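You operate a simulated robot arm through the tools that you are given. There is no shell and no other tool.

You run a simulated robot arm. Do the job below in one go: nothing can be reset, and whatever is moved stays where it is left.

Task
Plug the black connector into port 2, tighten both thumb screws, then switch the box on.
Fine: the grey connector stays tight.

Only the result counts: the job must be done as asked and must still hold three seconds after the hand-in. Knocking over, shifting, dropping, spilling or breaking anything else fails it.

Robot
A 6-joint arm with a two-finger parallel gripper, fixed in place. Base frame: the origin is on the floor under the middle of its stand, x ahead of it, y to its left, z up. Lengths are in cm, angles in rad, forces in N, time in s.
It reaches about 106.6 cm from its shoulder. Its first joint turns from -2.897 to 2.897 rad. Payload 3.91 kg.
The TCP is the grasp point between the finger pads, 3 cm short of the fingertips. In the tool frame z runs along the fingers and y along their closing line. The gripper opens to 11 cm. The fingers are 2 cm wide and 1 cm thick; the gripper's body (4.8 by 11.2 cm) begins 5.5 cm behind the TCP.
Orientation is that of the tool frame in the base frame, as a unit quaternion [w, x, y, z]. With the fingers straight down and closing along the base's y, the tool's x points along the base's -x, its y along +y and its z along -z.

Tools
- The arm moves only by the tool step_arm. Its arguments are lists of equal length, an entry for each row: "travel": the shift along the base's x, y, z in cm, a list of three; "delta_rot": the turn, a rotation vector about the base's x, y, z in rad, a list of three; "jaw": the closure in counts, from 0 (fully open) to 255 (shut). In form: {"travel": [[dx, dy, dz], ...], "delta_rot": [[ax, ay, az], ...], "jaw": [jaw, ...]}. A call has 1 to 20 rows; each row is the pose to reach, as a shift and turn from the pose commanded when the call began. Each row takes 0.2 s and may step no farther than 5 cm and 0.15 rad from the row before; otherwise, or with a gripper value out of range, the whole call is refused. Where a pose cannot be reached the arm comes as near as it can. A force on the tool above 40 N (or 10 N above the force at the start of the call, whichever is more), or a blocked arm, ends the call early, and 0.2 s more pass. Each finger travels about 15.3 cm/s and halts on what it meets, pressing with about 42 N; the grip force reading is that of the motor and also rises with nothing between the fingers. The clock runs only during rows and for 0.2 s after the last one: add rows that repeat a pose to give the fingers time. The reply holds the time, the measured pose of the TCP, the force on the tool along the base axes, the opening and the grip force, in the units named above and with some noise, with the torque about the TCP (base axes, N m) and any sound that the robot's microphone picked up, and new pictures: "show" is both (left out), scene, wrist or none.
- Cameras (640 x 400 px; columns grow to the right, rows downward): "scene" is fixed at [22.05, -50.04, 132.17]; the picture's right is [-0.06, -1.00, 0.00], its down [-0.86, 0.05, -0.51] and it looks along [0.51, -0.03, -0.86] (base axes); focal length 306 px, centre (320, 200). "wrist" rides on the gripper at [7.2, 1.7, -10.3] in the tool frame; the picture's right is [-0.23, 0.97, 0.00], its down [-0.76, -0.18, -0.62] and it looks along [-0.61, -0.14, 0.78] (tool axes); focal length 222 px, centre (320, 200).
- measure_at(camera, pixels): for up to 12 pixels [column, row] of the newest picture of that camera ("zoom" is the newest enlarged one), the place [x, y, z] in the base frame of the surface seen there, good to about 0.3 cm. It takes no simulated time.
- zoom(camera, box): a new picture of the part [left, top, right, bottom] of that camera's present view, enlarged. It takes no simulated time.
- finish_job(): hands the job in; it is judged then, once.

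Leave the gripper open and the arm clear of the work at the hand-in unless told otherwise.

The tools are called after "Request:" as name(argument=value, ...) on one line, values as JSON. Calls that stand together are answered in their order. step_arm: Moves the arm, as the interface text tells. Its arguments: {"type":"object","properties":{"travel":{"type":"array","items":{"type":"array","items":{"type":"number"}}},"delta_rot":{"type":"array","items":{"type":"array","items":{"type":"number"}}},"jaw":{"type":"array","items":{"type":"number"}},"show":{"type":"string","enum":["both","scene","wrist","none"]}},"required":["travel","delta_rot","jaw"]} The other tools are called the same way: measure_at (camera, pixels) gives the place of the surface under pixels of a picture; zoom (camera, box) takes an enlarged picture of a part of a camera's view; finish_job () hands the job in.

At the start:

```text
clock: 0.0
position: [38.23, -42.41, 107.2]
tool_rot: [-0.001, -0.001, 1.0, 0.0]
wrist_force: [-0.1, -0.2, -0.7]
ft_torque: [0.0, -0.03, 0.0]
width: 10.99
gripper_force: 0.1
```

scene: 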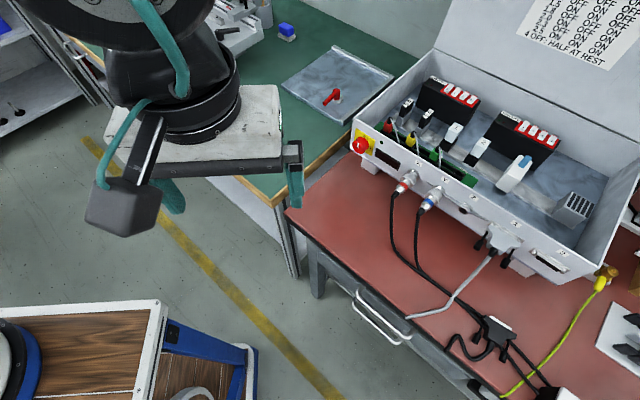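
wrist: 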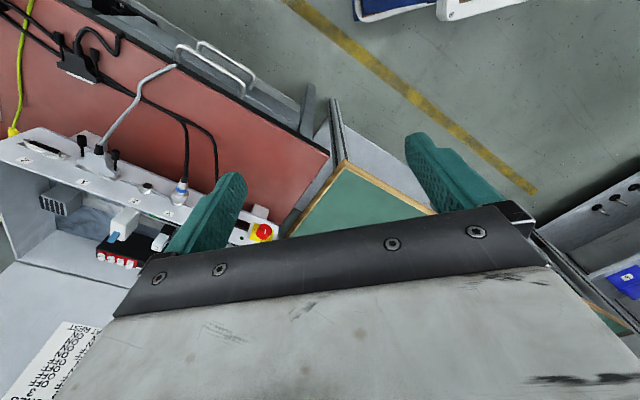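

I see an open electrical box on a red bench, with a grey connector plugged into its front and a black connector lying on the bench near (497,332). I'll enlarge both regions first.

Request:
zoom(camera="scene", box=[340, 60, 640, 290])

Request:
zoom(camera="scene", box=[400, 200, 640, 400])

Request:
zoom(camera="scene", box=[500, 0, 640, 100])

```text
1.74 times, centred on (490, 175) of scene
```

zoom: 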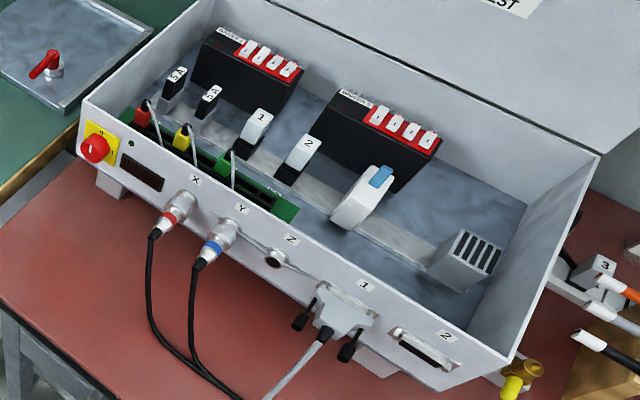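

```text
2.00 times, centred on (520, 300) of scene
```

zoom: 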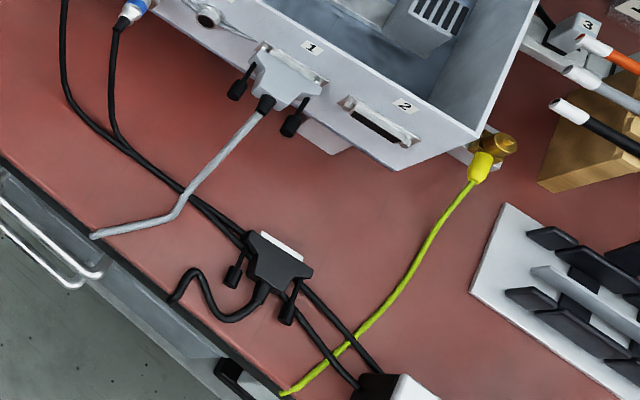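

```text
4.00 times, centred on (570, 50) of scene
```

zoom: 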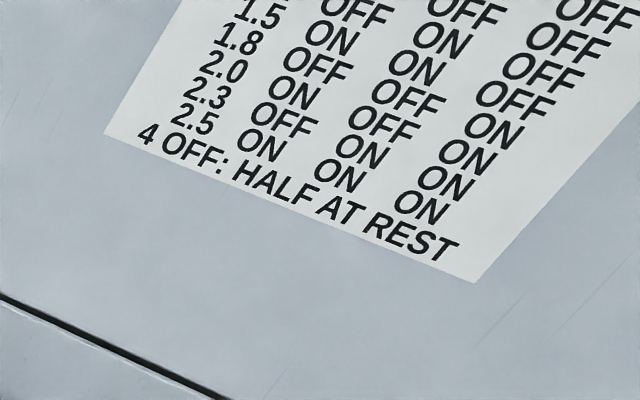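

Port 2 is the empty D-sub socket at the right of the front panel, near scene (549,262). The black connector lies below it at about (499,332), and the red rotary switch is on a yellow plate at (361,146). I'll measure these places.

Request:
measure_at(camera="scene", pixels=[[549, 262], [533, 250], [566, 270], [502, 242], [500, 322], [499, 334], [476, 338], [504, 355], [361, 146], [440, 310], [556, 290], [400, 171]])

Request:
zoom(camera="scene", box=[450, 300, 530, 370])

Request:
zoom(camera="scene", box=[470, 210, 590, 290])

Request:
zoom(camera="scene", box=[340, 115, 420, 185])

```text
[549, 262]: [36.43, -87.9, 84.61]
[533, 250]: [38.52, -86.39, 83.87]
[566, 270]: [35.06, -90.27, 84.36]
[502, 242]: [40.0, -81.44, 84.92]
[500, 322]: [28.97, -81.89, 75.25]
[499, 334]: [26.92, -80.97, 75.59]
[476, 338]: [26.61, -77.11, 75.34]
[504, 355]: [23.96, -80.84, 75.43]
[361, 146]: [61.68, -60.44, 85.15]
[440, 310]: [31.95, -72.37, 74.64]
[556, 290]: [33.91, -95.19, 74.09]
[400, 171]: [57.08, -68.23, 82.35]
```

```text
5.71 times, centred on (490, 335) of scene
```

zoom: 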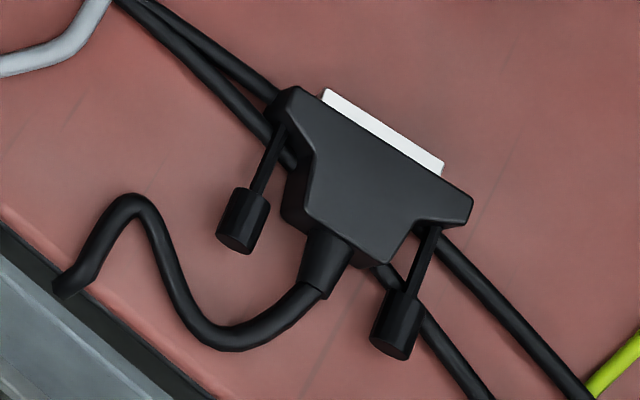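

```text
5.00 times, centred on (530, 250) of scene
```

zoom: 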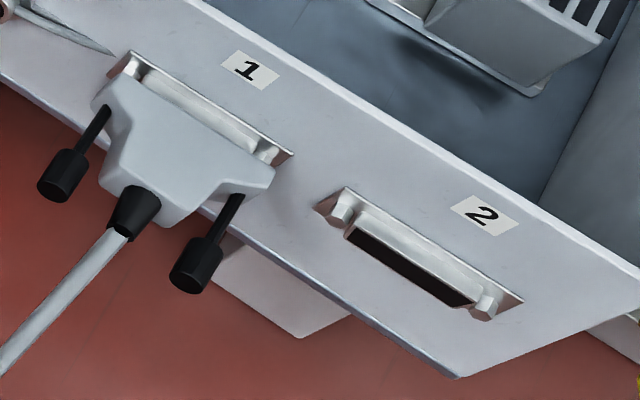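

```text
5.71 times, centred on (380, 150) of scene
```

zoom: 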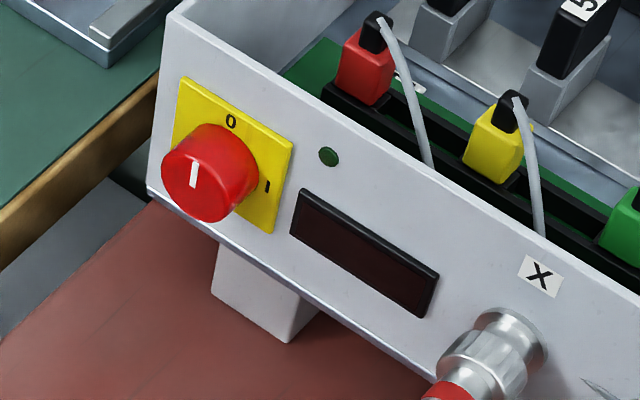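

The switch reads 0 at the top and I to the right, with the pointer now at 0. Next I'll measure panel points, the bench level, the thumb screws and the neighbouring grey connector.

Request:
zoom(camera="scene", box=[470, 210, 590, 290])

Request:
measure_at(camera="zoom", pixels=[[340, 207], [486, 305], [250, 68], [481, 212], [635, 265], [190, 5], [62, 175], [195, 265], [110, 85], [265, 180], [345, 192], [520, 300]])

Request:
measure_at(camera="scene", pixels=[[400, 250], [450, 270], [520, 300], [560, 350], [470, 300], [530, 370], [484, 345], [460, 345], [370, 165], [605, 262], [340, 230], [420, 350]])

```text
5.00 times, centred on (530, 250) of scene
```

zoom: 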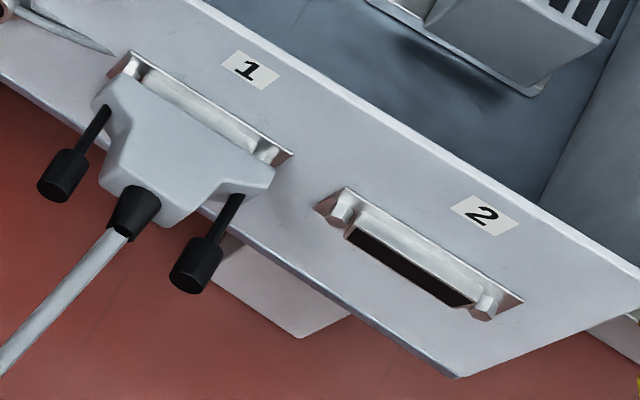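

```text
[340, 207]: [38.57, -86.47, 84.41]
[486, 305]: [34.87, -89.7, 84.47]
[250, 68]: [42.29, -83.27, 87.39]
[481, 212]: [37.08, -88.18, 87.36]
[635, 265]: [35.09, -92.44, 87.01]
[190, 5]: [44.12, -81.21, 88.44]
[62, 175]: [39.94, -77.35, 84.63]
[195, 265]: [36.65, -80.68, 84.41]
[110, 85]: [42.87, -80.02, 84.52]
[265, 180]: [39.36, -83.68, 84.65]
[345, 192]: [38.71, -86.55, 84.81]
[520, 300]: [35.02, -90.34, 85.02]
```

```text
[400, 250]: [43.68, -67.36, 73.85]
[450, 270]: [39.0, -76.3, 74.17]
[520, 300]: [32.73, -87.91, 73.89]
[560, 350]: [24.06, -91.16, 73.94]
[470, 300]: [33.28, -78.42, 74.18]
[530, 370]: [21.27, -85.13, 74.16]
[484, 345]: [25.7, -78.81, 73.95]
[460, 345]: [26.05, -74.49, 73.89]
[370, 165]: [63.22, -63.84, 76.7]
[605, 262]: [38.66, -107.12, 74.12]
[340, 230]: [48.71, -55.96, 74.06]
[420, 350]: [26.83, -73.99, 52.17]
```

The bench is at z≈74.0, the port 2 hex nuts sit at z≈84.4, and the panel runs at about 45°. I need panel points over a longer baseline, plus the black connector's corners.

Request:
measure_at(camera="scene", pixels=[[365, 107], [480, 186], [590, 267], [383, 178], [356, 130], [460, 205], [560, 278], [362, 143], [356, 146], [368, 150], [376, 140], [381, 142]])

Request:
zoom(camera="scene", box=[450, 300, 530, 370])

Request:
measure_at(camera="zoom", pixels=[[300, 92], [468, 192], [330, 95], [440, 165], [285, 100], [245, 200], [400, 305], [240, 240], [397, 345], [312, 160], [414, 218], [330, 245]])

```text
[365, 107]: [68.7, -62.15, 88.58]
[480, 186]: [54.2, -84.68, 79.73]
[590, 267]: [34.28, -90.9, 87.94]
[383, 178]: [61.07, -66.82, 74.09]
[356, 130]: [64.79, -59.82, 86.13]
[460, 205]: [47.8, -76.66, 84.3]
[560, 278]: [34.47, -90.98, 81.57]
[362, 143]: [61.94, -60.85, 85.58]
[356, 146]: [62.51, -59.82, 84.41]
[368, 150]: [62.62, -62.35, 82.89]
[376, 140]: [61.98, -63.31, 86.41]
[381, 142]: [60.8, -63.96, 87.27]
```

```text
5.71 times, centred on (490, 335) of scene
```

zoom: 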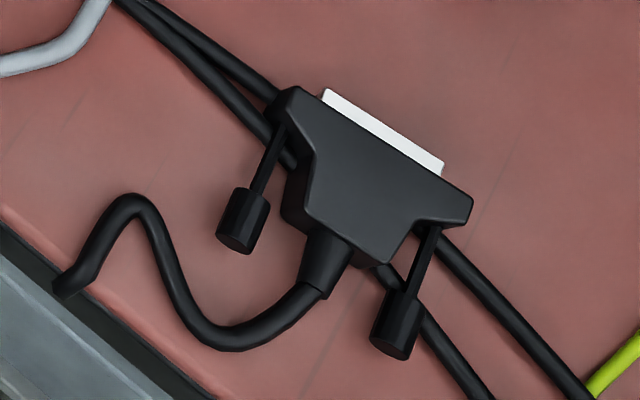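

```text
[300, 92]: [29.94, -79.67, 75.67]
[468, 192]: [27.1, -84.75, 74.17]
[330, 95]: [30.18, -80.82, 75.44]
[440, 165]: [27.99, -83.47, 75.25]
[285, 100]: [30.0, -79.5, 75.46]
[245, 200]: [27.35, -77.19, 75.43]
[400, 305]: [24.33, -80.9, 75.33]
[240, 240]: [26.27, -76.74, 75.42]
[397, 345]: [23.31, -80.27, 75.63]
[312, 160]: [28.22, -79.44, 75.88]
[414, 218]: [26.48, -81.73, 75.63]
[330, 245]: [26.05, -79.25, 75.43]
```

The connector's axis is yawed about 5° from the panel normal, with its flange direction at about 50.5° against 45.8° for the panel. I'll move above it, turning the tool so the fingers close along the flange, and take a look.

Request:
step_arm(travel=[[-1, -3.2, 0], [-2, -6.4, 0], [-3, -9.6, -1], [-4, -12.8, -2], [-5, -16, -4], [-6, -19.2, -6], [-7, -22.4, -8], [-8, -25.6, -10], [-9, -28.8, -12], [-10, -32, -13.5], [-10.5, -35.2, -14.5], [-10.7, -38.6, -15.2], [-10.7, -38.6, -15.2]], delta_rot=[[0, 0, -0.06], [0, 0, -0.12], [0, 0, -0.18], [0, 0, -0.24], [0, 0, -0.3], [0, 0, -0.36], [0, 0, -0.42], [0, 0, -0.48], [0, 0, -0.54], [0, 0, -0.6], [0, 0, -0.65], [0, 0, -0.689], [0, 0, -0.689]], jaw=[0, 0, 0, 0, 0, 0, 0, 0, 0, 0, 0, 0, 0], show="both")

```text
clock: 2.8
position: [27.69, -80.97, 91.82]
tool_rot: [-0.001, 0.338, 0.941, -0.001]
wrist_force: [-0.4, -0.7, 0.7]
ft_torque: [0.0, -0.02, 0.01]
width: 11.0
gripper_force: 0.1
```

scene: 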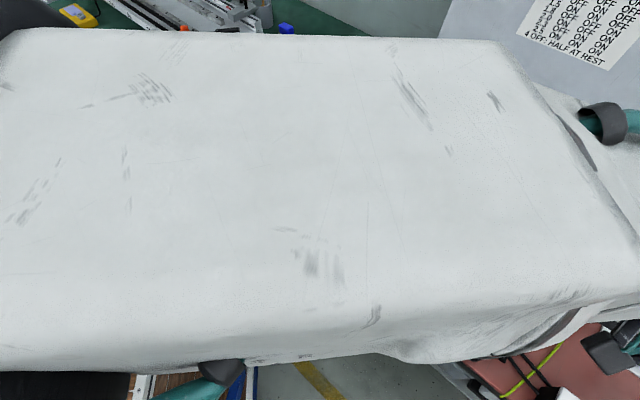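
wrist: 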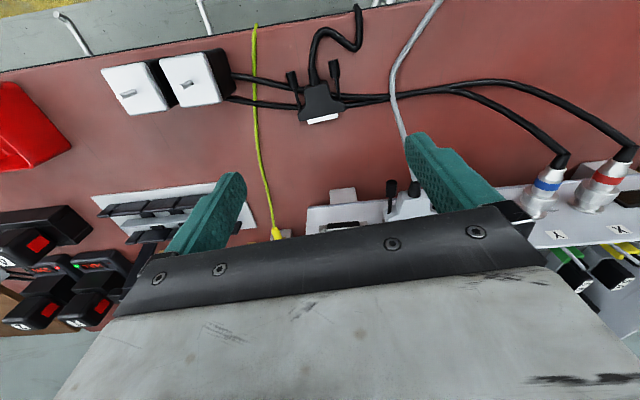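

The black connector is right below the TCP at wrist pixel (325,105). I'll zoom in on it and on port 2.

Request:
zoom(camera="wrist", box=[270, 50, 380, 140])

Request:
zoom(camera="wrist", box=[250, 170, 430, 240])

```text
4.44 times, centred on (325, 95) of wrist
```

zoom: 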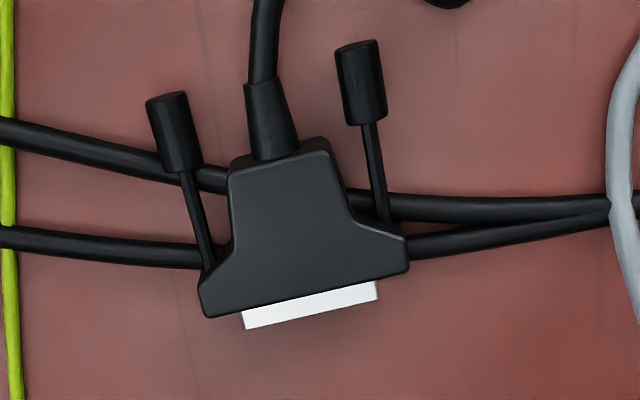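

```text
3.56 times, centred on (340, 205) of wrist
```

zoom: 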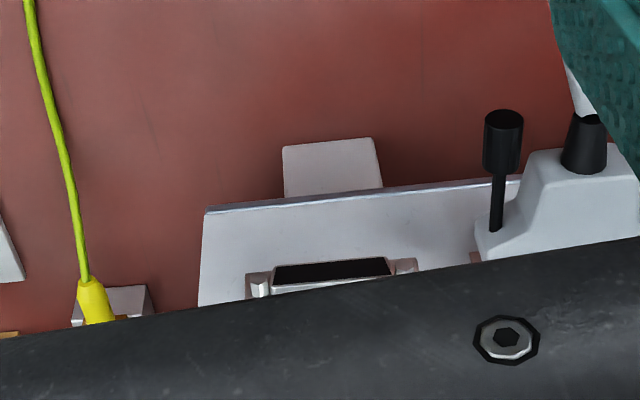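

The connector is aligned with the tool to within about a degree. I want a closer look at the D shape of the port opening and at the connector's shell.

Request:
zoom(camera="wrist", box=[315, 235, 375, 255])

Request:
zoom(camera="wrist", box=[315, 100, 365, 131])

Request:
zoom(camera="wrist", box=[310, 225, 380, 265])

```text
10.67 times, centred on (345, 245) of wrist
```

zoom: 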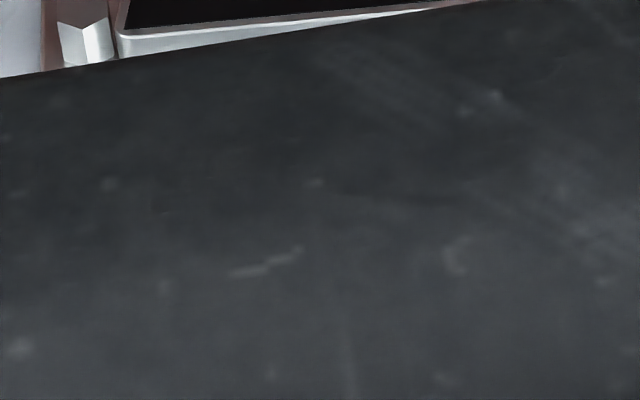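

```text
12.80 times, centred on (340, 116) of wrist
```

zoom: 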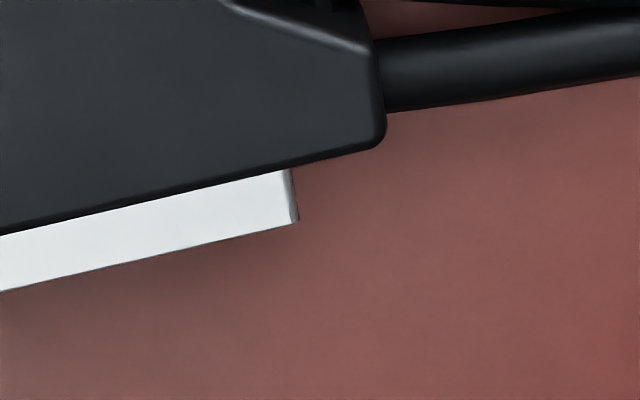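

```text
9.14 times, centred on (345, 245) of wrist
```

zoom: 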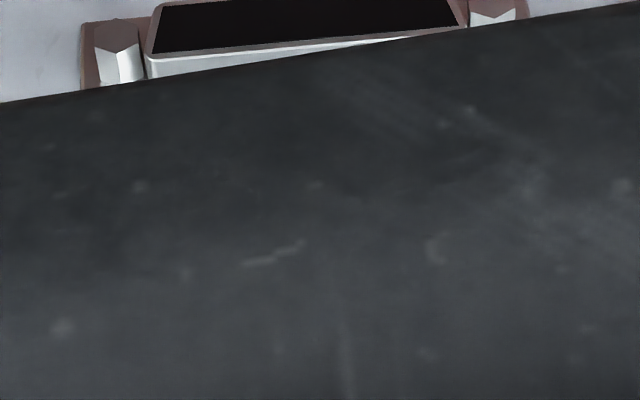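

The port opening is wider at its top edge. I need to see the front of the connector's shell to compare, so I'll turn the tool about 3 rad in yaw to bring the wrist camera around to the box side.

Request:
step_arm(travel=[[0, 0, 0.3], [0, 0, 0.6], [0, 0, 1], [0, 0, 1], [0, 0, 1], [0, 0, 1], [0, 0, 1], [0, 0, 1], [0, 0, 1], [0, 0, 1], [0, 0, 1], [0, 0, 1], [0, 0, 1], [0, 0, 1], [0, 0, 1], [0, 0, 1], [0, 0, 1], [0, 0, 1], [0, 0, 1], [0, 0, 1]], delta_rot=[[0, 0, 0.148], [0, 0, 0.296], [0, 0, 0.444], [0, 0, 0.592], [0, 0, 0.74], [0, 0, 0.888], [0, 0, 1.036], [0, 0, 1.184], [0, 0, 1.332], [0, 0, 1.48], [0, 0, 1.628], [0, 0, 1.776], [0, 0, 1.924], [0, 0, 2.072], [0, 0, 2.22], [0, 0, 2.368], [0, 0, 2.516], [0, 0, 2.664], [0, 0, 2.812], [0, 0, 2.95]], jaw=[0, 0, 0, 0, 0, 0, 0, 0, 0, 0, 0, 0, 0, 0, 0, 0, 0, 0, 0, 0], show="wrist")

```text
clock: 7.0
position: [38.86, -70.84, 85.94]
tool_rot: [0.108, 0.817, -0.565, -0.035]
wrist_force: [-1.8, -2.7, 0.8]
ft_torque: [0.07, -0.21, 0.0]
width: 11.01
gripper_force: 0.1
out of reach, approached as far as the arm can: row 15, 16, 17, 18, 19, 20
```

wrist: 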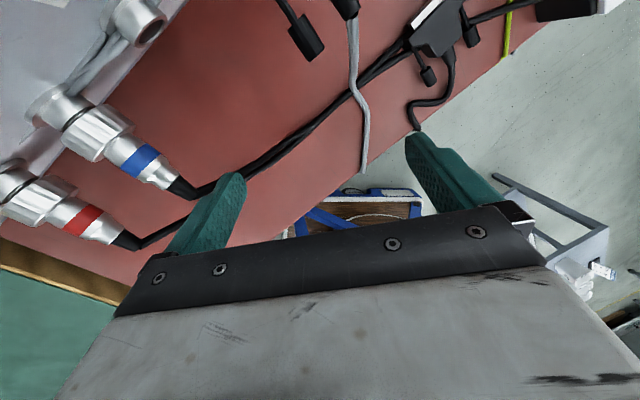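

The wrist ran out of range, so the arm drifted to (38.9,-70.8,85.9), closer to the cables than I intended. Forces are small. I'll lift straight up first and check how the pose responds.

Request:
step_arm(travel=[[0, 0, 2], [0, 0, 4]], delta_rot=[[0, 0, 0], [0, 0, 0]], jaw=[0, 0], show="both")

```text
clock: 7.6
position: [39.51, -70.09, 89.74]
tool_rot: [0.111, 0.815, -0.567, -0.038]
wrist_force: [-0.1, -0.4, -0.4]
ft_torque: [0.01, 0.02, -0.03]
width: 11.0
gripper_force: 0.0
out of reach, approached as far as the arm can: row 2
```

scene: 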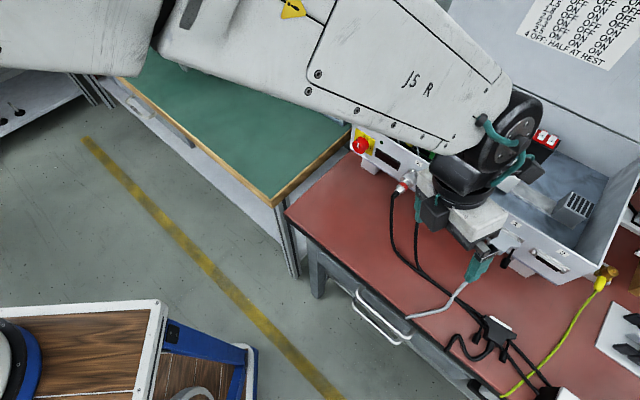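
wrist: 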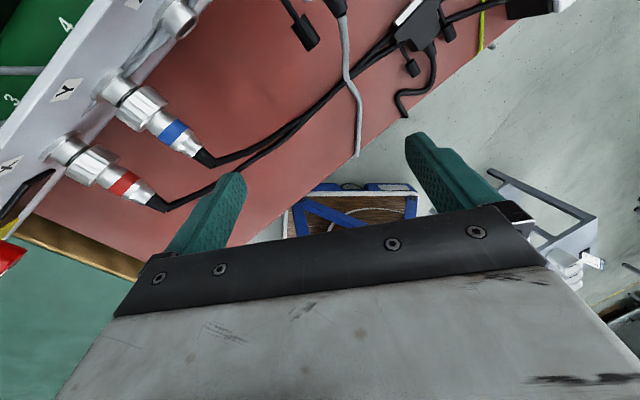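

The lift worked. The connector is now visible from the box side at the top of the wrist picture, at (415,20), so I'll zoom in to see its shell.

Request:
zoom(camera="wrist", box=[370, 0, 470, 62])

Request:
zoom(camera="wrist", box=[385, 0, 433, 30])

Request:
zoom(camera="scene", box=[400, 160, 560, 300])

```text
6.40 times, centred on (420, 31) of wrist
```

zoom: 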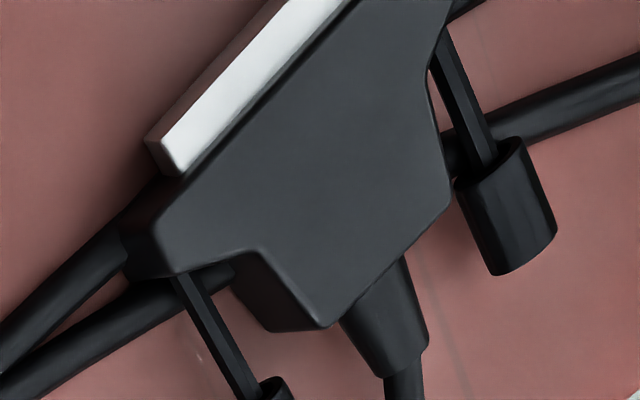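

```text
13.33 times, centred on (409, 15) of wrist
```

zoom: 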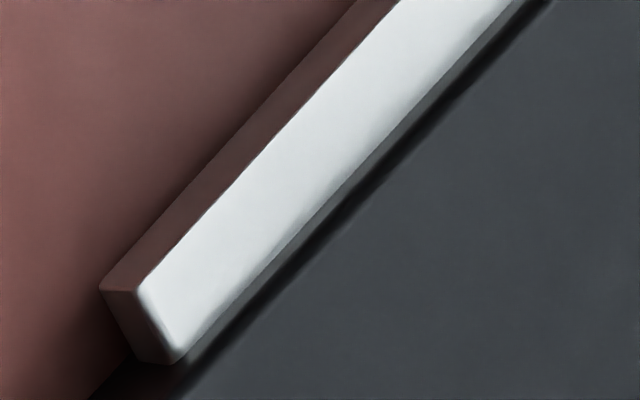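

```text
2.86 times, centred on (480, 230) of scene
```

zoom: 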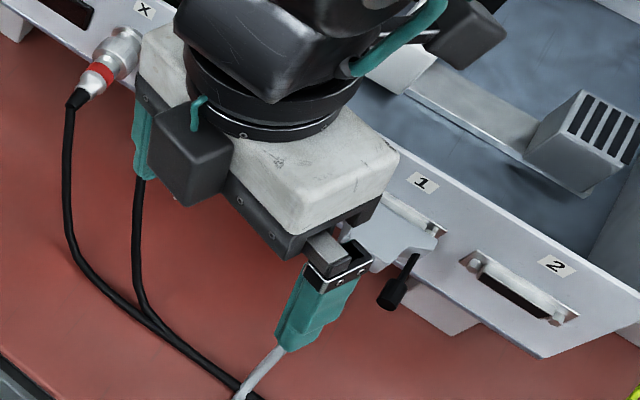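

The shell's end edge slants in a way that matches a D that is wider at the top. I'll confirm port 2's shape from the scene view, which is clear of the arm at the moment.

Request:
zoom(camera="scene", box=[526, 240, 574, 278])

Request:
measure_at(camera="zoom", pixels=[[150, 90], [530, 350], [105, 75], [600, 355], [300, 120], [470, 240], [450, 110], [160, 180], [500, 340]])

```text
10.53 times, centred on (550, 259) of scene
```

zoom: 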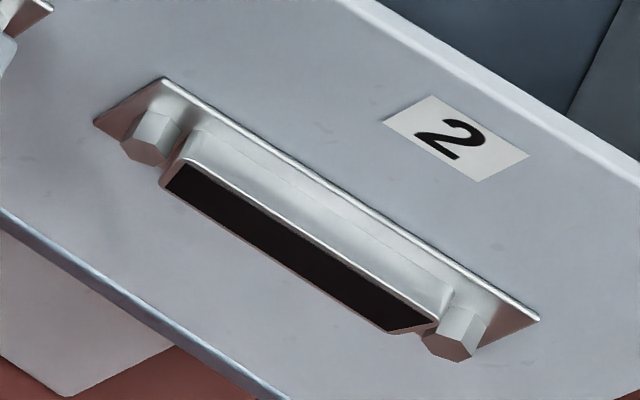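

```text
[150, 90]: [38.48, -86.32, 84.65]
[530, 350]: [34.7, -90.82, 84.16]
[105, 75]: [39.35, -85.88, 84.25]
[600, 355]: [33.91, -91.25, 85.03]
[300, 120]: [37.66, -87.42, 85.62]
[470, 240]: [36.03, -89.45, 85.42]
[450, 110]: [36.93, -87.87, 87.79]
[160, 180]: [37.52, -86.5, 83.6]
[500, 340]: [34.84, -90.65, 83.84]
```

Both the connector and the port are wide side up, so no flip is needed. I'll back out by lifting and turning the yaw back so the tool is above the connector again.

Request:
step_arm(travel=[[0, 0, 2], [0, 0, 4], [-0.5, -0.5, 6], [-1.5, -1.4, 6], [-2.5, -2.3, 6], [-3.5, -3.2, 6], [-4.5, -4.1, 6], [-5.5, -5, 6], [-6.5, -6, 6], [-7.5, -7, 6], [-8.5, -8, 6], [-9.5, -8.9, 6], [-10.5, -9.8, 6], [-11.3, -10.5, 6], [-12, -11.1, 6], [-12, -11.1, 6], [-12, -11.1, 6], [-12, -11.1, 6], [-12, -11.1, 6]], delta_rot=[[0, 0, -0.145], [0, 0, -0.29], [0, 0, -0.435], [0, 0, -0.58], [0, 0, -0.725], [0, 0, -0.87], [0, 0, -1.015], [0, 0, -1.16], [0, 0, -1.305], [0, 0, -1.45], [0, 0, -1.595], [0, 0, -1.74], [0, 0, -1.885], [0, 0, -2.03], [0, 0, -2.175], [0, 0, -2.32], [0, 0, -2.465], [0, 0, -2.608], [0, 0, -2.608]], jaw=[0, 0, 0, 0, 0, 0, 0, 0, 0, 0, 0, 0, 0, 0, 0, 0, 0, 0, 0], show="both")

```text
clock: 11.6
position: [27.33, -81.21, 95.8]
tool_rot: [0.006, 0.329, 0.937, 0.113]
wrist_force: [-0.1, 0.6, -0.1]
ft_torque: [-0.01, 0.03, 0.01]
width: 10.99
gripper_force: 0.1
```

scene: 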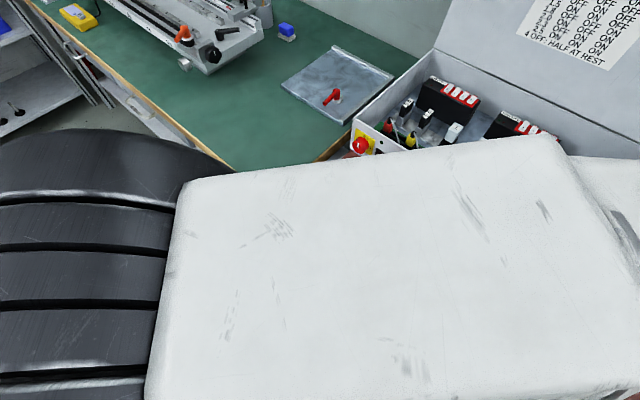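
wrist: 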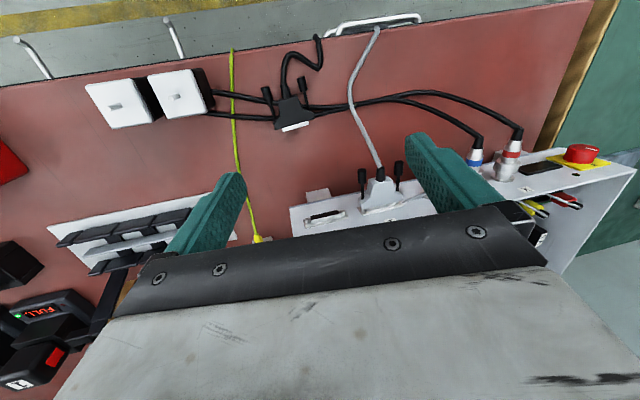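

The tool is back above the connector with a tilt of about 0.23 rad. I'll level it, fine-tune the yaw and come down to z≈87 for a closer look.

Request:
step_arm(travel=[[0.1, 0, -1], [0.2, 0, -2.5], [0.4, 0, -5], [0.6, 0, -7.5], [0.67, -0.1, -9], [0.67, -0.1, -9]], delta_rot=[[-0.08, 0.033, -0.005], [-0.16, 0.066, -0.01], [-0.2097, 0.0864, -0.015], [-0.2097, 0.0864, -0.015], [-0.2097, 0.0864, -0.015], [-0.2097, 0.0864, -0.015]], jaw=[0, 0, 0, 0, 0, 0], show="wrist")

```text
clock: 13.0
position: [28.04, -81.24, 86.52]
tool_rot: [0.0, 0.339, 0.941, 0.001]
wrist_force: [-0.4, -0.2, -0.4]
ft_torque: [0.0, 0.02, 0.0]
width: 11.01
gripper_force: 0.1
```

wrist: 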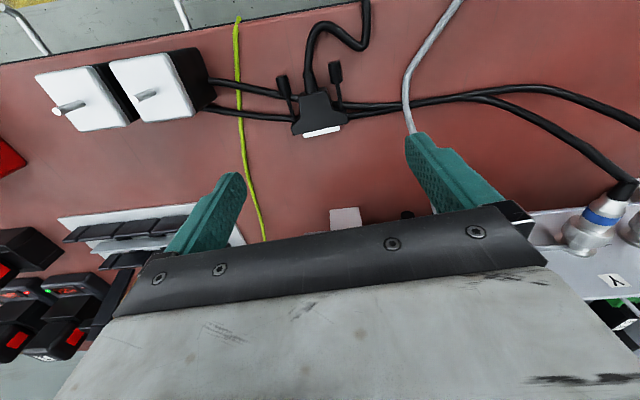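

The tool is level with its yaw at about 50.4°. Zooming on the connector to measure its edges and the cable heights.

Request:
zoom(camera="wrist", box=[265, 55, 377, 145])

Request:
measure_at(camera="zoom", pixels=[[320, 290], [170, 425], [460, 360], [215, 450], [240, 440], [420, 395], [320, 340], [120, 350], [520, 320], [520, 270], [110, 150], [400, 115]])

```text
4.44 times, centred on (321, 100) of wrist
```

zoom: 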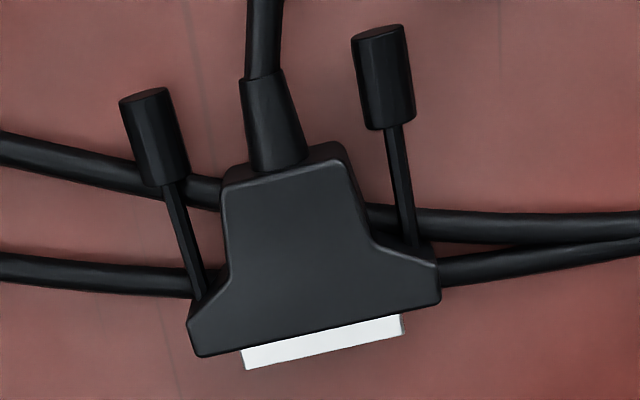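

```text
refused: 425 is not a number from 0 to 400
```

Request:
measure_at(camera="zoom", pixels=[[315, 260], [200, 345], [430, 295], [245, 355], [400, 322], [320, 318], [120, 280], [520, 225], [520, 258], [155, 130], [383, 80], [290, 165]])

Request:
measure_at(camera="zoom", pixels=[[198, 320], [432, 265], [230, 200], [350, 190], [165, 175], [400, 120], [146, 95], [376, 32], [60, 330], [560, 350]])

```text
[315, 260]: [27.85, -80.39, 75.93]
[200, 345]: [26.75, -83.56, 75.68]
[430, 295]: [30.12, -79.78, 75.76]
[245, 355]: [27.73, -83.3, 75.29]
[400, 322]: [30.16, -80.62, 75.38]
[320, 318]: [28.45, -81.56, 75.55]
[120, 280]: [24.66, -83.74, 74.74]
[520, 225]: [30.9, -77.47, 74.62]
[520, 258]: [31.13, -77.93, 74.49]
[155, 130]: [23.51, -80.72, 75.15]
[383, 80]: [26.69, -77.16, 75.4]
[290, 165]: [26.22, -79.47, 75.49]
```

```text
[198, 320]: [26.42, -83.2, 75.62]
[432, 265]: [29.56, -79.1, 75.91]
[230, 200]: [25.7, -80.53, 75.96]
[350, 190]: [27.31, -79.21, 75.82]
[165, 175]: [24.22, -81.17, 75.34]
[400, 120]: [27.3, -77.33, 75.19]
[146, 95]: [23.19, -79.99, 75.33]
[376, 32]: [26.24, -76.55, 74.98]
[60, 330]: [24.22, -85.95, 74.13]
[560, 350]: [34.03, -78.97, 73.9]
```

The hood top is at z≈75.75, the cables underneath top out at about 74.65, and the flange-front centre is near (28.5,-81.7). I'll narrow the jaw to about 7.4 cm to stay clear of the yellow lead and descend until the fingertips are just above the cables.

Request:
step_arm(travel=[[-0.23, 0.08, 0], [-0.23, 0.08, -2], [-0.23, 0.08, -4.5], [-0.23, 0.08, -6.5], [-0.23, 0.08, -8], [-0.23, 0.08, -8.65], [-0.23, 0.08, -8.65]], delta_rot=[[0, 0, 0], [0, 0, 0], [0, 0, 0], [0, 0, 0], [0, 0, 0], [0, 0, 0], [0, 0, 0]], jaw=[83, 83, 83, 83, 83, 83, 83], show="wrist")

```text
clock: 14.6
position: [27.8, -81.31, 77.97]
tool_rot: [0.002, 0.338, 0.941, 0.0]
wrist_force: [0.3, -0.5, 1.1]
ft_torque: [0.01, 0.0, 0.0]
width: 7.46
gripper_force: 0.1
```

wrist: 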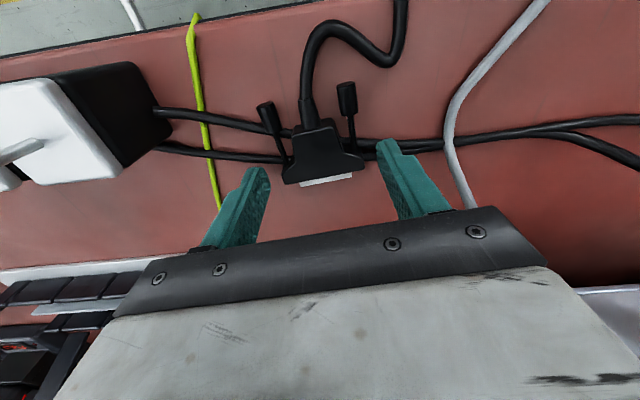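

The fingers straddle the connector with no contact. I'll zoom to check the fore-aft alignment of the fingertips against the flange.

Request:
zoom(camera="wrist", box=[230, 90, 430, 220])

Request:
measure_at(camera="wrist", pixels=[[322, 165], [288, 182], [362, 165], [262, 172], [383, 143], [300, 185], [350, 173]])

```text
3.08 times, centred on (330, 155) of wrist
```

zoom: 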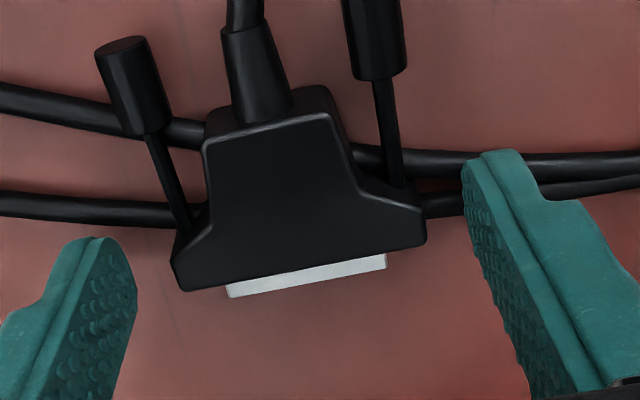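

```text
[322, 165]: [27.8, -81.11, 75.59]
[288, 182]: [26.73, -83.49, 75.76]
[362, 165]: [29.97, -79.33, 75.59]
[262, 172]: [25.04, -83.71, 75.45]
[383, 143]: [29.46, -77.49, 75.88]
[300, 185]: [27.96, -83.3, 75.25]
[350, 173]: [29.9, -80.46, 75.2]
```

The alignment is good. I'll shift 0.2 cm back along the connector axis, drop 0.2 cm and close on the flange ends.

Request:
step_arm(travel=[[-0.15, 0.13, -0.1], [-0.15, 0.13, -0.22], [-0.15, 0.13, -0.22], [-0.15, 0.13, -0.22], [-0.15, 0.13, -0.22], [-0.15, 0.13, -0.22]], delta_rot=[[0, 0, 0], [0, 0, 0], [0, 0, 0], [0, 0, 0], [0, 0, 0], [0, 0, 0]], jaw=[83, 83, 110, 140, 140, 140], show="wrist")

Request:
zoom(camera="wrist", box=[230, 90, 430, 220])

```text
clock: 16.0
position: [27.66, -80.98, 77.91]
tool_rot: [0.001, 0.338, 0.941, 0.001]
wrist_force: [0.3, -0.7, -0.8]
ft_torque: [0.01, -0.01, 0.04]
width: 5.5
gripper_force: 42.4
```

wrist: 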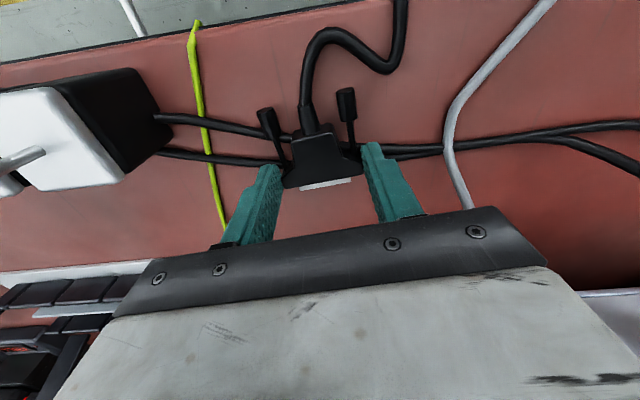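

```text
3.08 times, centred on (330, 155) of wrist
```

zoom: 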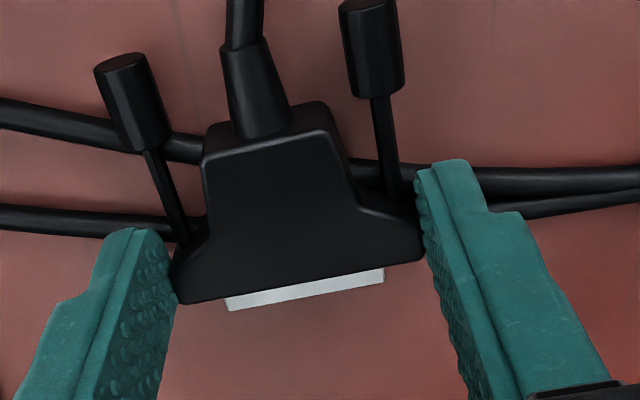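

The grip reads 5.5 cm at 42 N on the flange ends. I'll lift gently by 4 cm and check the hold.

Request:
step_arm(travel=[[0, 0, 0.3], [0, 0, 0.8], [0, 0, 1.6], [0, 0, 2.4], [0, 0, 3.2], [0, 0, 4], [0, 0, 4]], delta_rot=[[0, 0, 0], [0, 0, 0], [0, 0, 0], [0, 0, 0], [0, 0, 0], [0, 0, 0], [0, 0, 0]], jaw=[140, 140, 140, 140, 140, 140, 140], show="wrist")

Request:
zoom(camera="wrist", box=[230, 90, 430, 220])

```text
clock: 17.6
position: [27.62, -81.15, 81.82]
tool_rot: [0.002, 0.338, 0.941, 0.001]
wrist_force: [-0.2, 0.2, 0.6]
ft_torque: [-0.01, 0.02, 0.01]
width: 4.96
gripper_force: 0.1
```

wrist: 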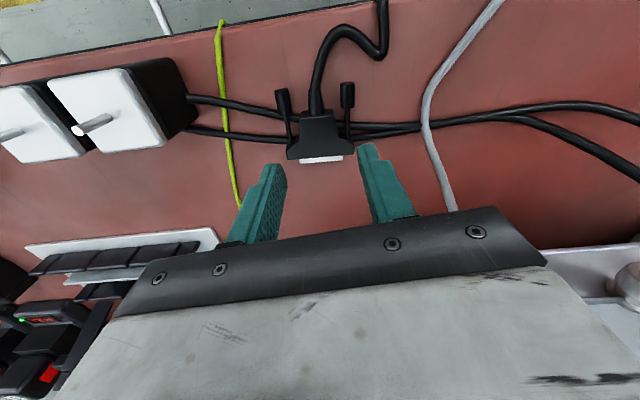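

```text
3.08 times, centred on (330, 155) of wrist
```

zoom: 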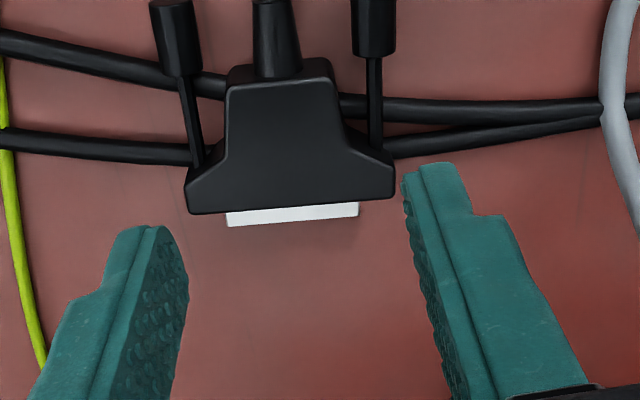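

The grip slipped off: I engaged only the top of the flange, and the connector stayed on the bench, turned by about 5°. I'll measure its new pose before taking a deeper grip.

Request:
measure_at(camera="zoom", pixels=[[290, 150], [195, 205], [388, 187], [235, 220], [352, 210], [190, 165], [392, 155], [176, 50], [374, 30], [120, 140], [500, 105], [490, 140]])

Request:
step_arm(travel=[[0, 0, 2], [0, 0, 4], [0, 0, 4]], delta_rot=[[0, 0, 0], [0, 0, 0], [0, 0, 0]], jaw=[83, 83, 83], show="wrist")

Request:
zoom(camera="wrist", box=[265, 55, 377, 145])

```text
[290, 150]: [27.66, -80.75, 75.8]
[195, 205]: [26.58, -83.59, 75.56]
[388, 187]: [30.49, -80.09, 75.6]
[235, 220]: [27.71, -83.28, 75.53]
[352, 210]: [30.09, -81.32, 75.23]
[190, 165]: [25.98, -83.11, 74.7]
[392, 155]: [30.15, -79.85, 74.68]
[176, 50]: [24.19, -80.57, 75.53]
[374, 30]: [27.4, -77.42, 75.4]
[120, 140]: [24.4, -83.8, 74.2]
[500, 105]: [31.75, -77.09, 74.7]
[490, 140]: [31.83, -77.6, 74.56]
```

```text
clock: 18.4
position: [27.81, -81.23, 85.78]
tool_rot: [0.001, 0.338, 0.941, 0.001]
wrist_force: [-0.4, 1.1, -0.4]
ft_torque: [-0.01, -0.04, -0.01]
width: 7.4
gripper_force: 0.0
```

wrist: 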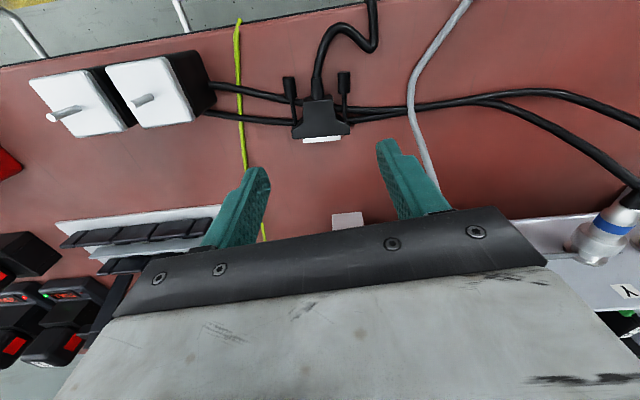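

```text
4.44 times, centred on (321, 100) of wrist
```

zoom: 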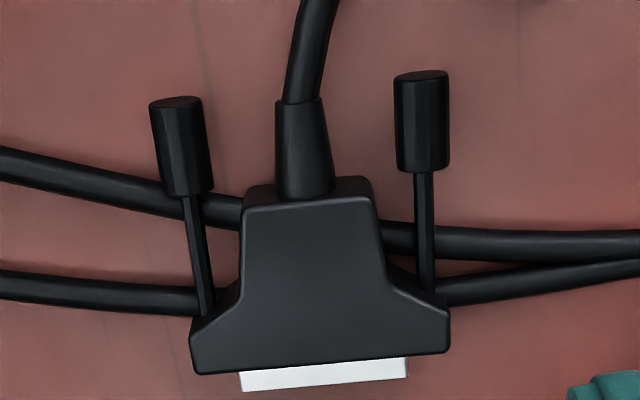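

The connector is now at about 42.5° with its flange front near (28.7,-82.1). I'll turn the tool by -0.138 rad to match and descend again to just above the cable tops with the jaw open.

Request:
step_arm(travel=[[0.35, -0.24, 0], [0.35, -0.24, -2], [0.35, -0.24, -4.5], [0.35, -0.24, -6.5], [0.35, -0.24, -8], [0.35, -0.24, -8]], delta_rot=[[0, 0, -0.138], [0, 0, -0.138], [0, 0, -0.138], [0, 0, -0.138], [0, 0, -0.138], [0, 0, -0.138]], jaw=[83, 83, 83, 83, 83, 83], show="wrist")

Request:
zoom(camera="wrist", box=[230, 90, 430, 220])

```text
clock: 19.8
position: [28.08, -81.3, 77.69]
tool_rot: [0.001, 0.403, 0.915, 0.001]
wrist_force: [-0.1, -0.4, 1.1]
ft_torque: [0.05, -0.01, 0.02]
width: 7.39
gripper_force: 0.2
```

wrist: 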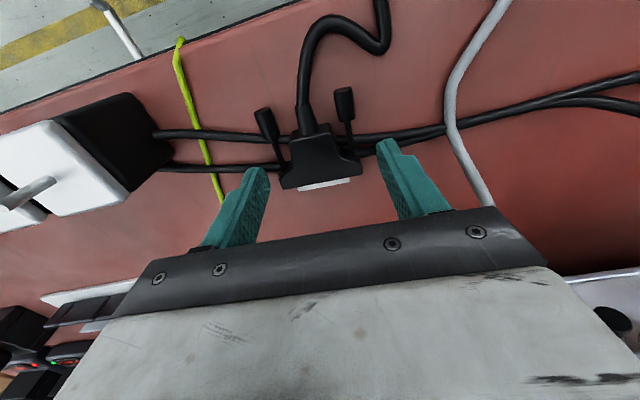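

```text
3.08 times, centred on (330, 155) of wrist
```

zoom: 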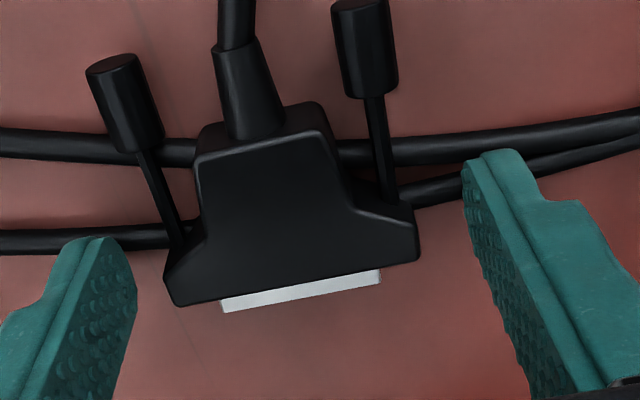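

The tool is aligned and centred. I'll go down in small steps and watch the force in case the cables are solid.

Request:
step_arm(travel=[[-0.07, 0.07, -0.15], [-0.1, 0.1, -0.3], [-0.1, 0.1, -0.3]], delta_rot=[[0, 0, 0], [0, 0, 0], [0, 0, 0]], jaw=[83, 83, 83], show="none")

```text
clock: 20.6
position: [28.0, -81.07, 77.59]
tool_rot: [0.001, 0.403, 0.915, 0.001]
wrist_force: [0.1, 0.6, 0.0]
ft_torque: [-0.02, 0.02, 0.01]
width: 7.43
gripper_force: 0.0
```

There was no contact force. I'll go another 0.3 cm down.

Request:
step_arm(travel=[[0, 0, -0.15], [0, 0, -0.3], [0, 0, -0.3]], delta_rot=[[0, 0, 0], [0, 0, 0], [0, 0, 0]], jaw=[83, 83, 83], show="wrist")

Request:
zoom(camera="wrist", box=[230, 90, 430, 220])

```text
clock: 21.4
position: [27.89, -81.27, 77.15]
tool_rot: [0.002, 0.403, 0.915, 0.001]
wrist_force: [-0.4, -0.2, 0.9]
ft_torque: [-0.05, -0.02, -0.01]
width: 7.43
gripper_force: 0.1
```

wrist: 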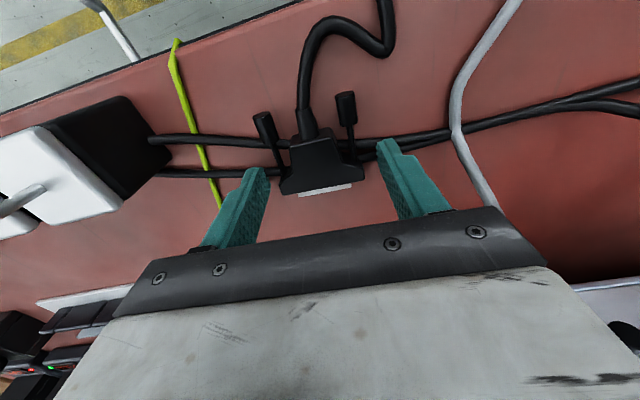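

```text
3.08 times, centred on (330, 155) of wrist
```

zoom: 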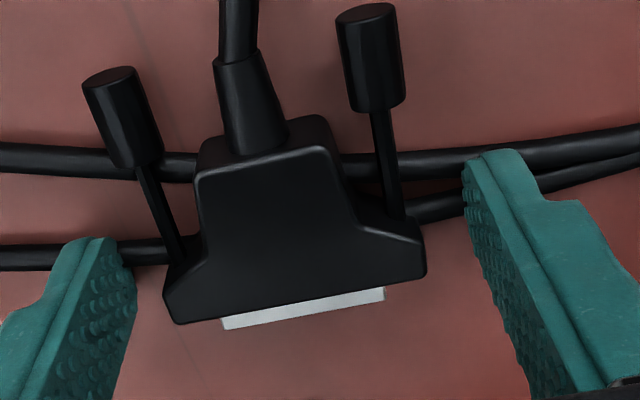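

Still no contact with the tips at about 74.25. Closing on the flange ends now.

Request:
step_arm(travel=[[0, 0, 0], [0, 0, 0], [0, 0, 0], [0, 0, 0]], delta_rot=[[0, 0, 0], [0, 0, 0], [0, 0, 0], [0, 0, 0]], jaw=[100, 120, 160, 160], show="wrist")

Request:
zoom(camera="wrist", box=[230, 90, 430, 220])

```text
clock: 22.4
position: [27.85, -81.28, 77.23]
tool_rot: [0.002, 0.403, 0.915, 0.001]
wrist_force: [0.4, 0.6, 0.0]
ft_torque: [0.02, -0.03, 0.02]
width: 5.52
gripper_force: 42.2
```

wrist: 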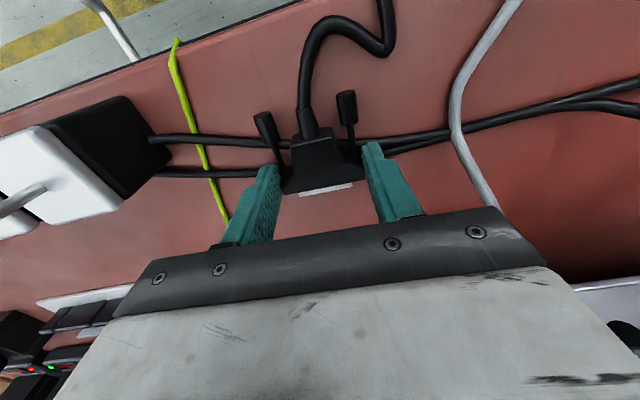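

```text
3.08 times, centred on (330, 155) of wrist
```

zoom: 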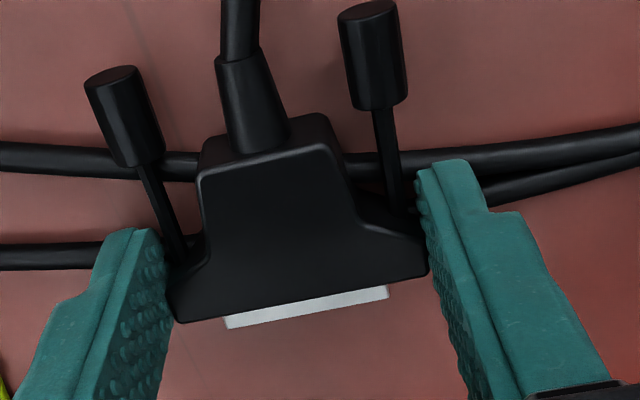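

The grip is now deeper, 5.52 cm at 42 N. I'll lift slowly by 1 cm and check again.

Request:
step_arm(travel=[[0, 0, 0.1], [0, 0, 0.2], [0, 0, 0.4], [0, 0, 0.6], [0, 0, 0.8], [0, 0, 1.0], [0, 0, 1.0]], delta_rot=[[0, 0, 0], [0, 0, 0], [0, 0, 0], [0, 0, 0], [0, 0, 0], [0, 0, 0], [0, 0, 0]], jaw=[200, 200, 200, 200, 200, 200, 200], show="wrist")

Request:
zoom(camera="wrist", box=[230, 90, 430, 220])

```text
clock: 24.0
position: [27.95, -81.16, 78.17]
tool_rot: [0.002, 0.403, 0.915, -0.001]
wrist_force: [0.0, -0.7, -0.7]
ft_torque: [-0.01, 0.01, 0.02]
width: 5.49
gripper_force: 42.0
```

wrist: 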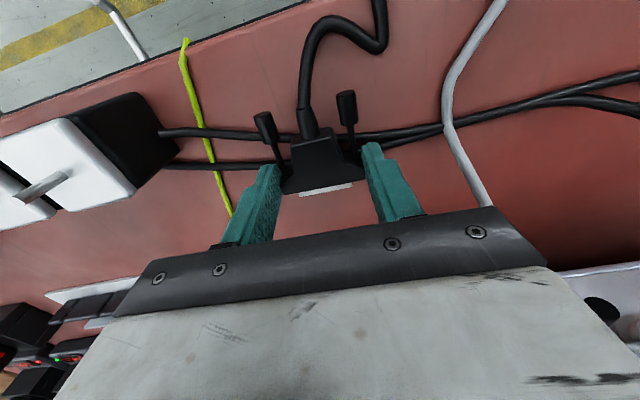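

```text
3.08 times, centred on (330, 155) of wrist
```

zoom: 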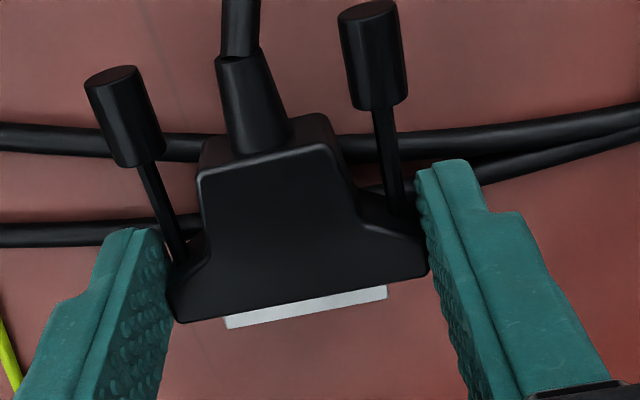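

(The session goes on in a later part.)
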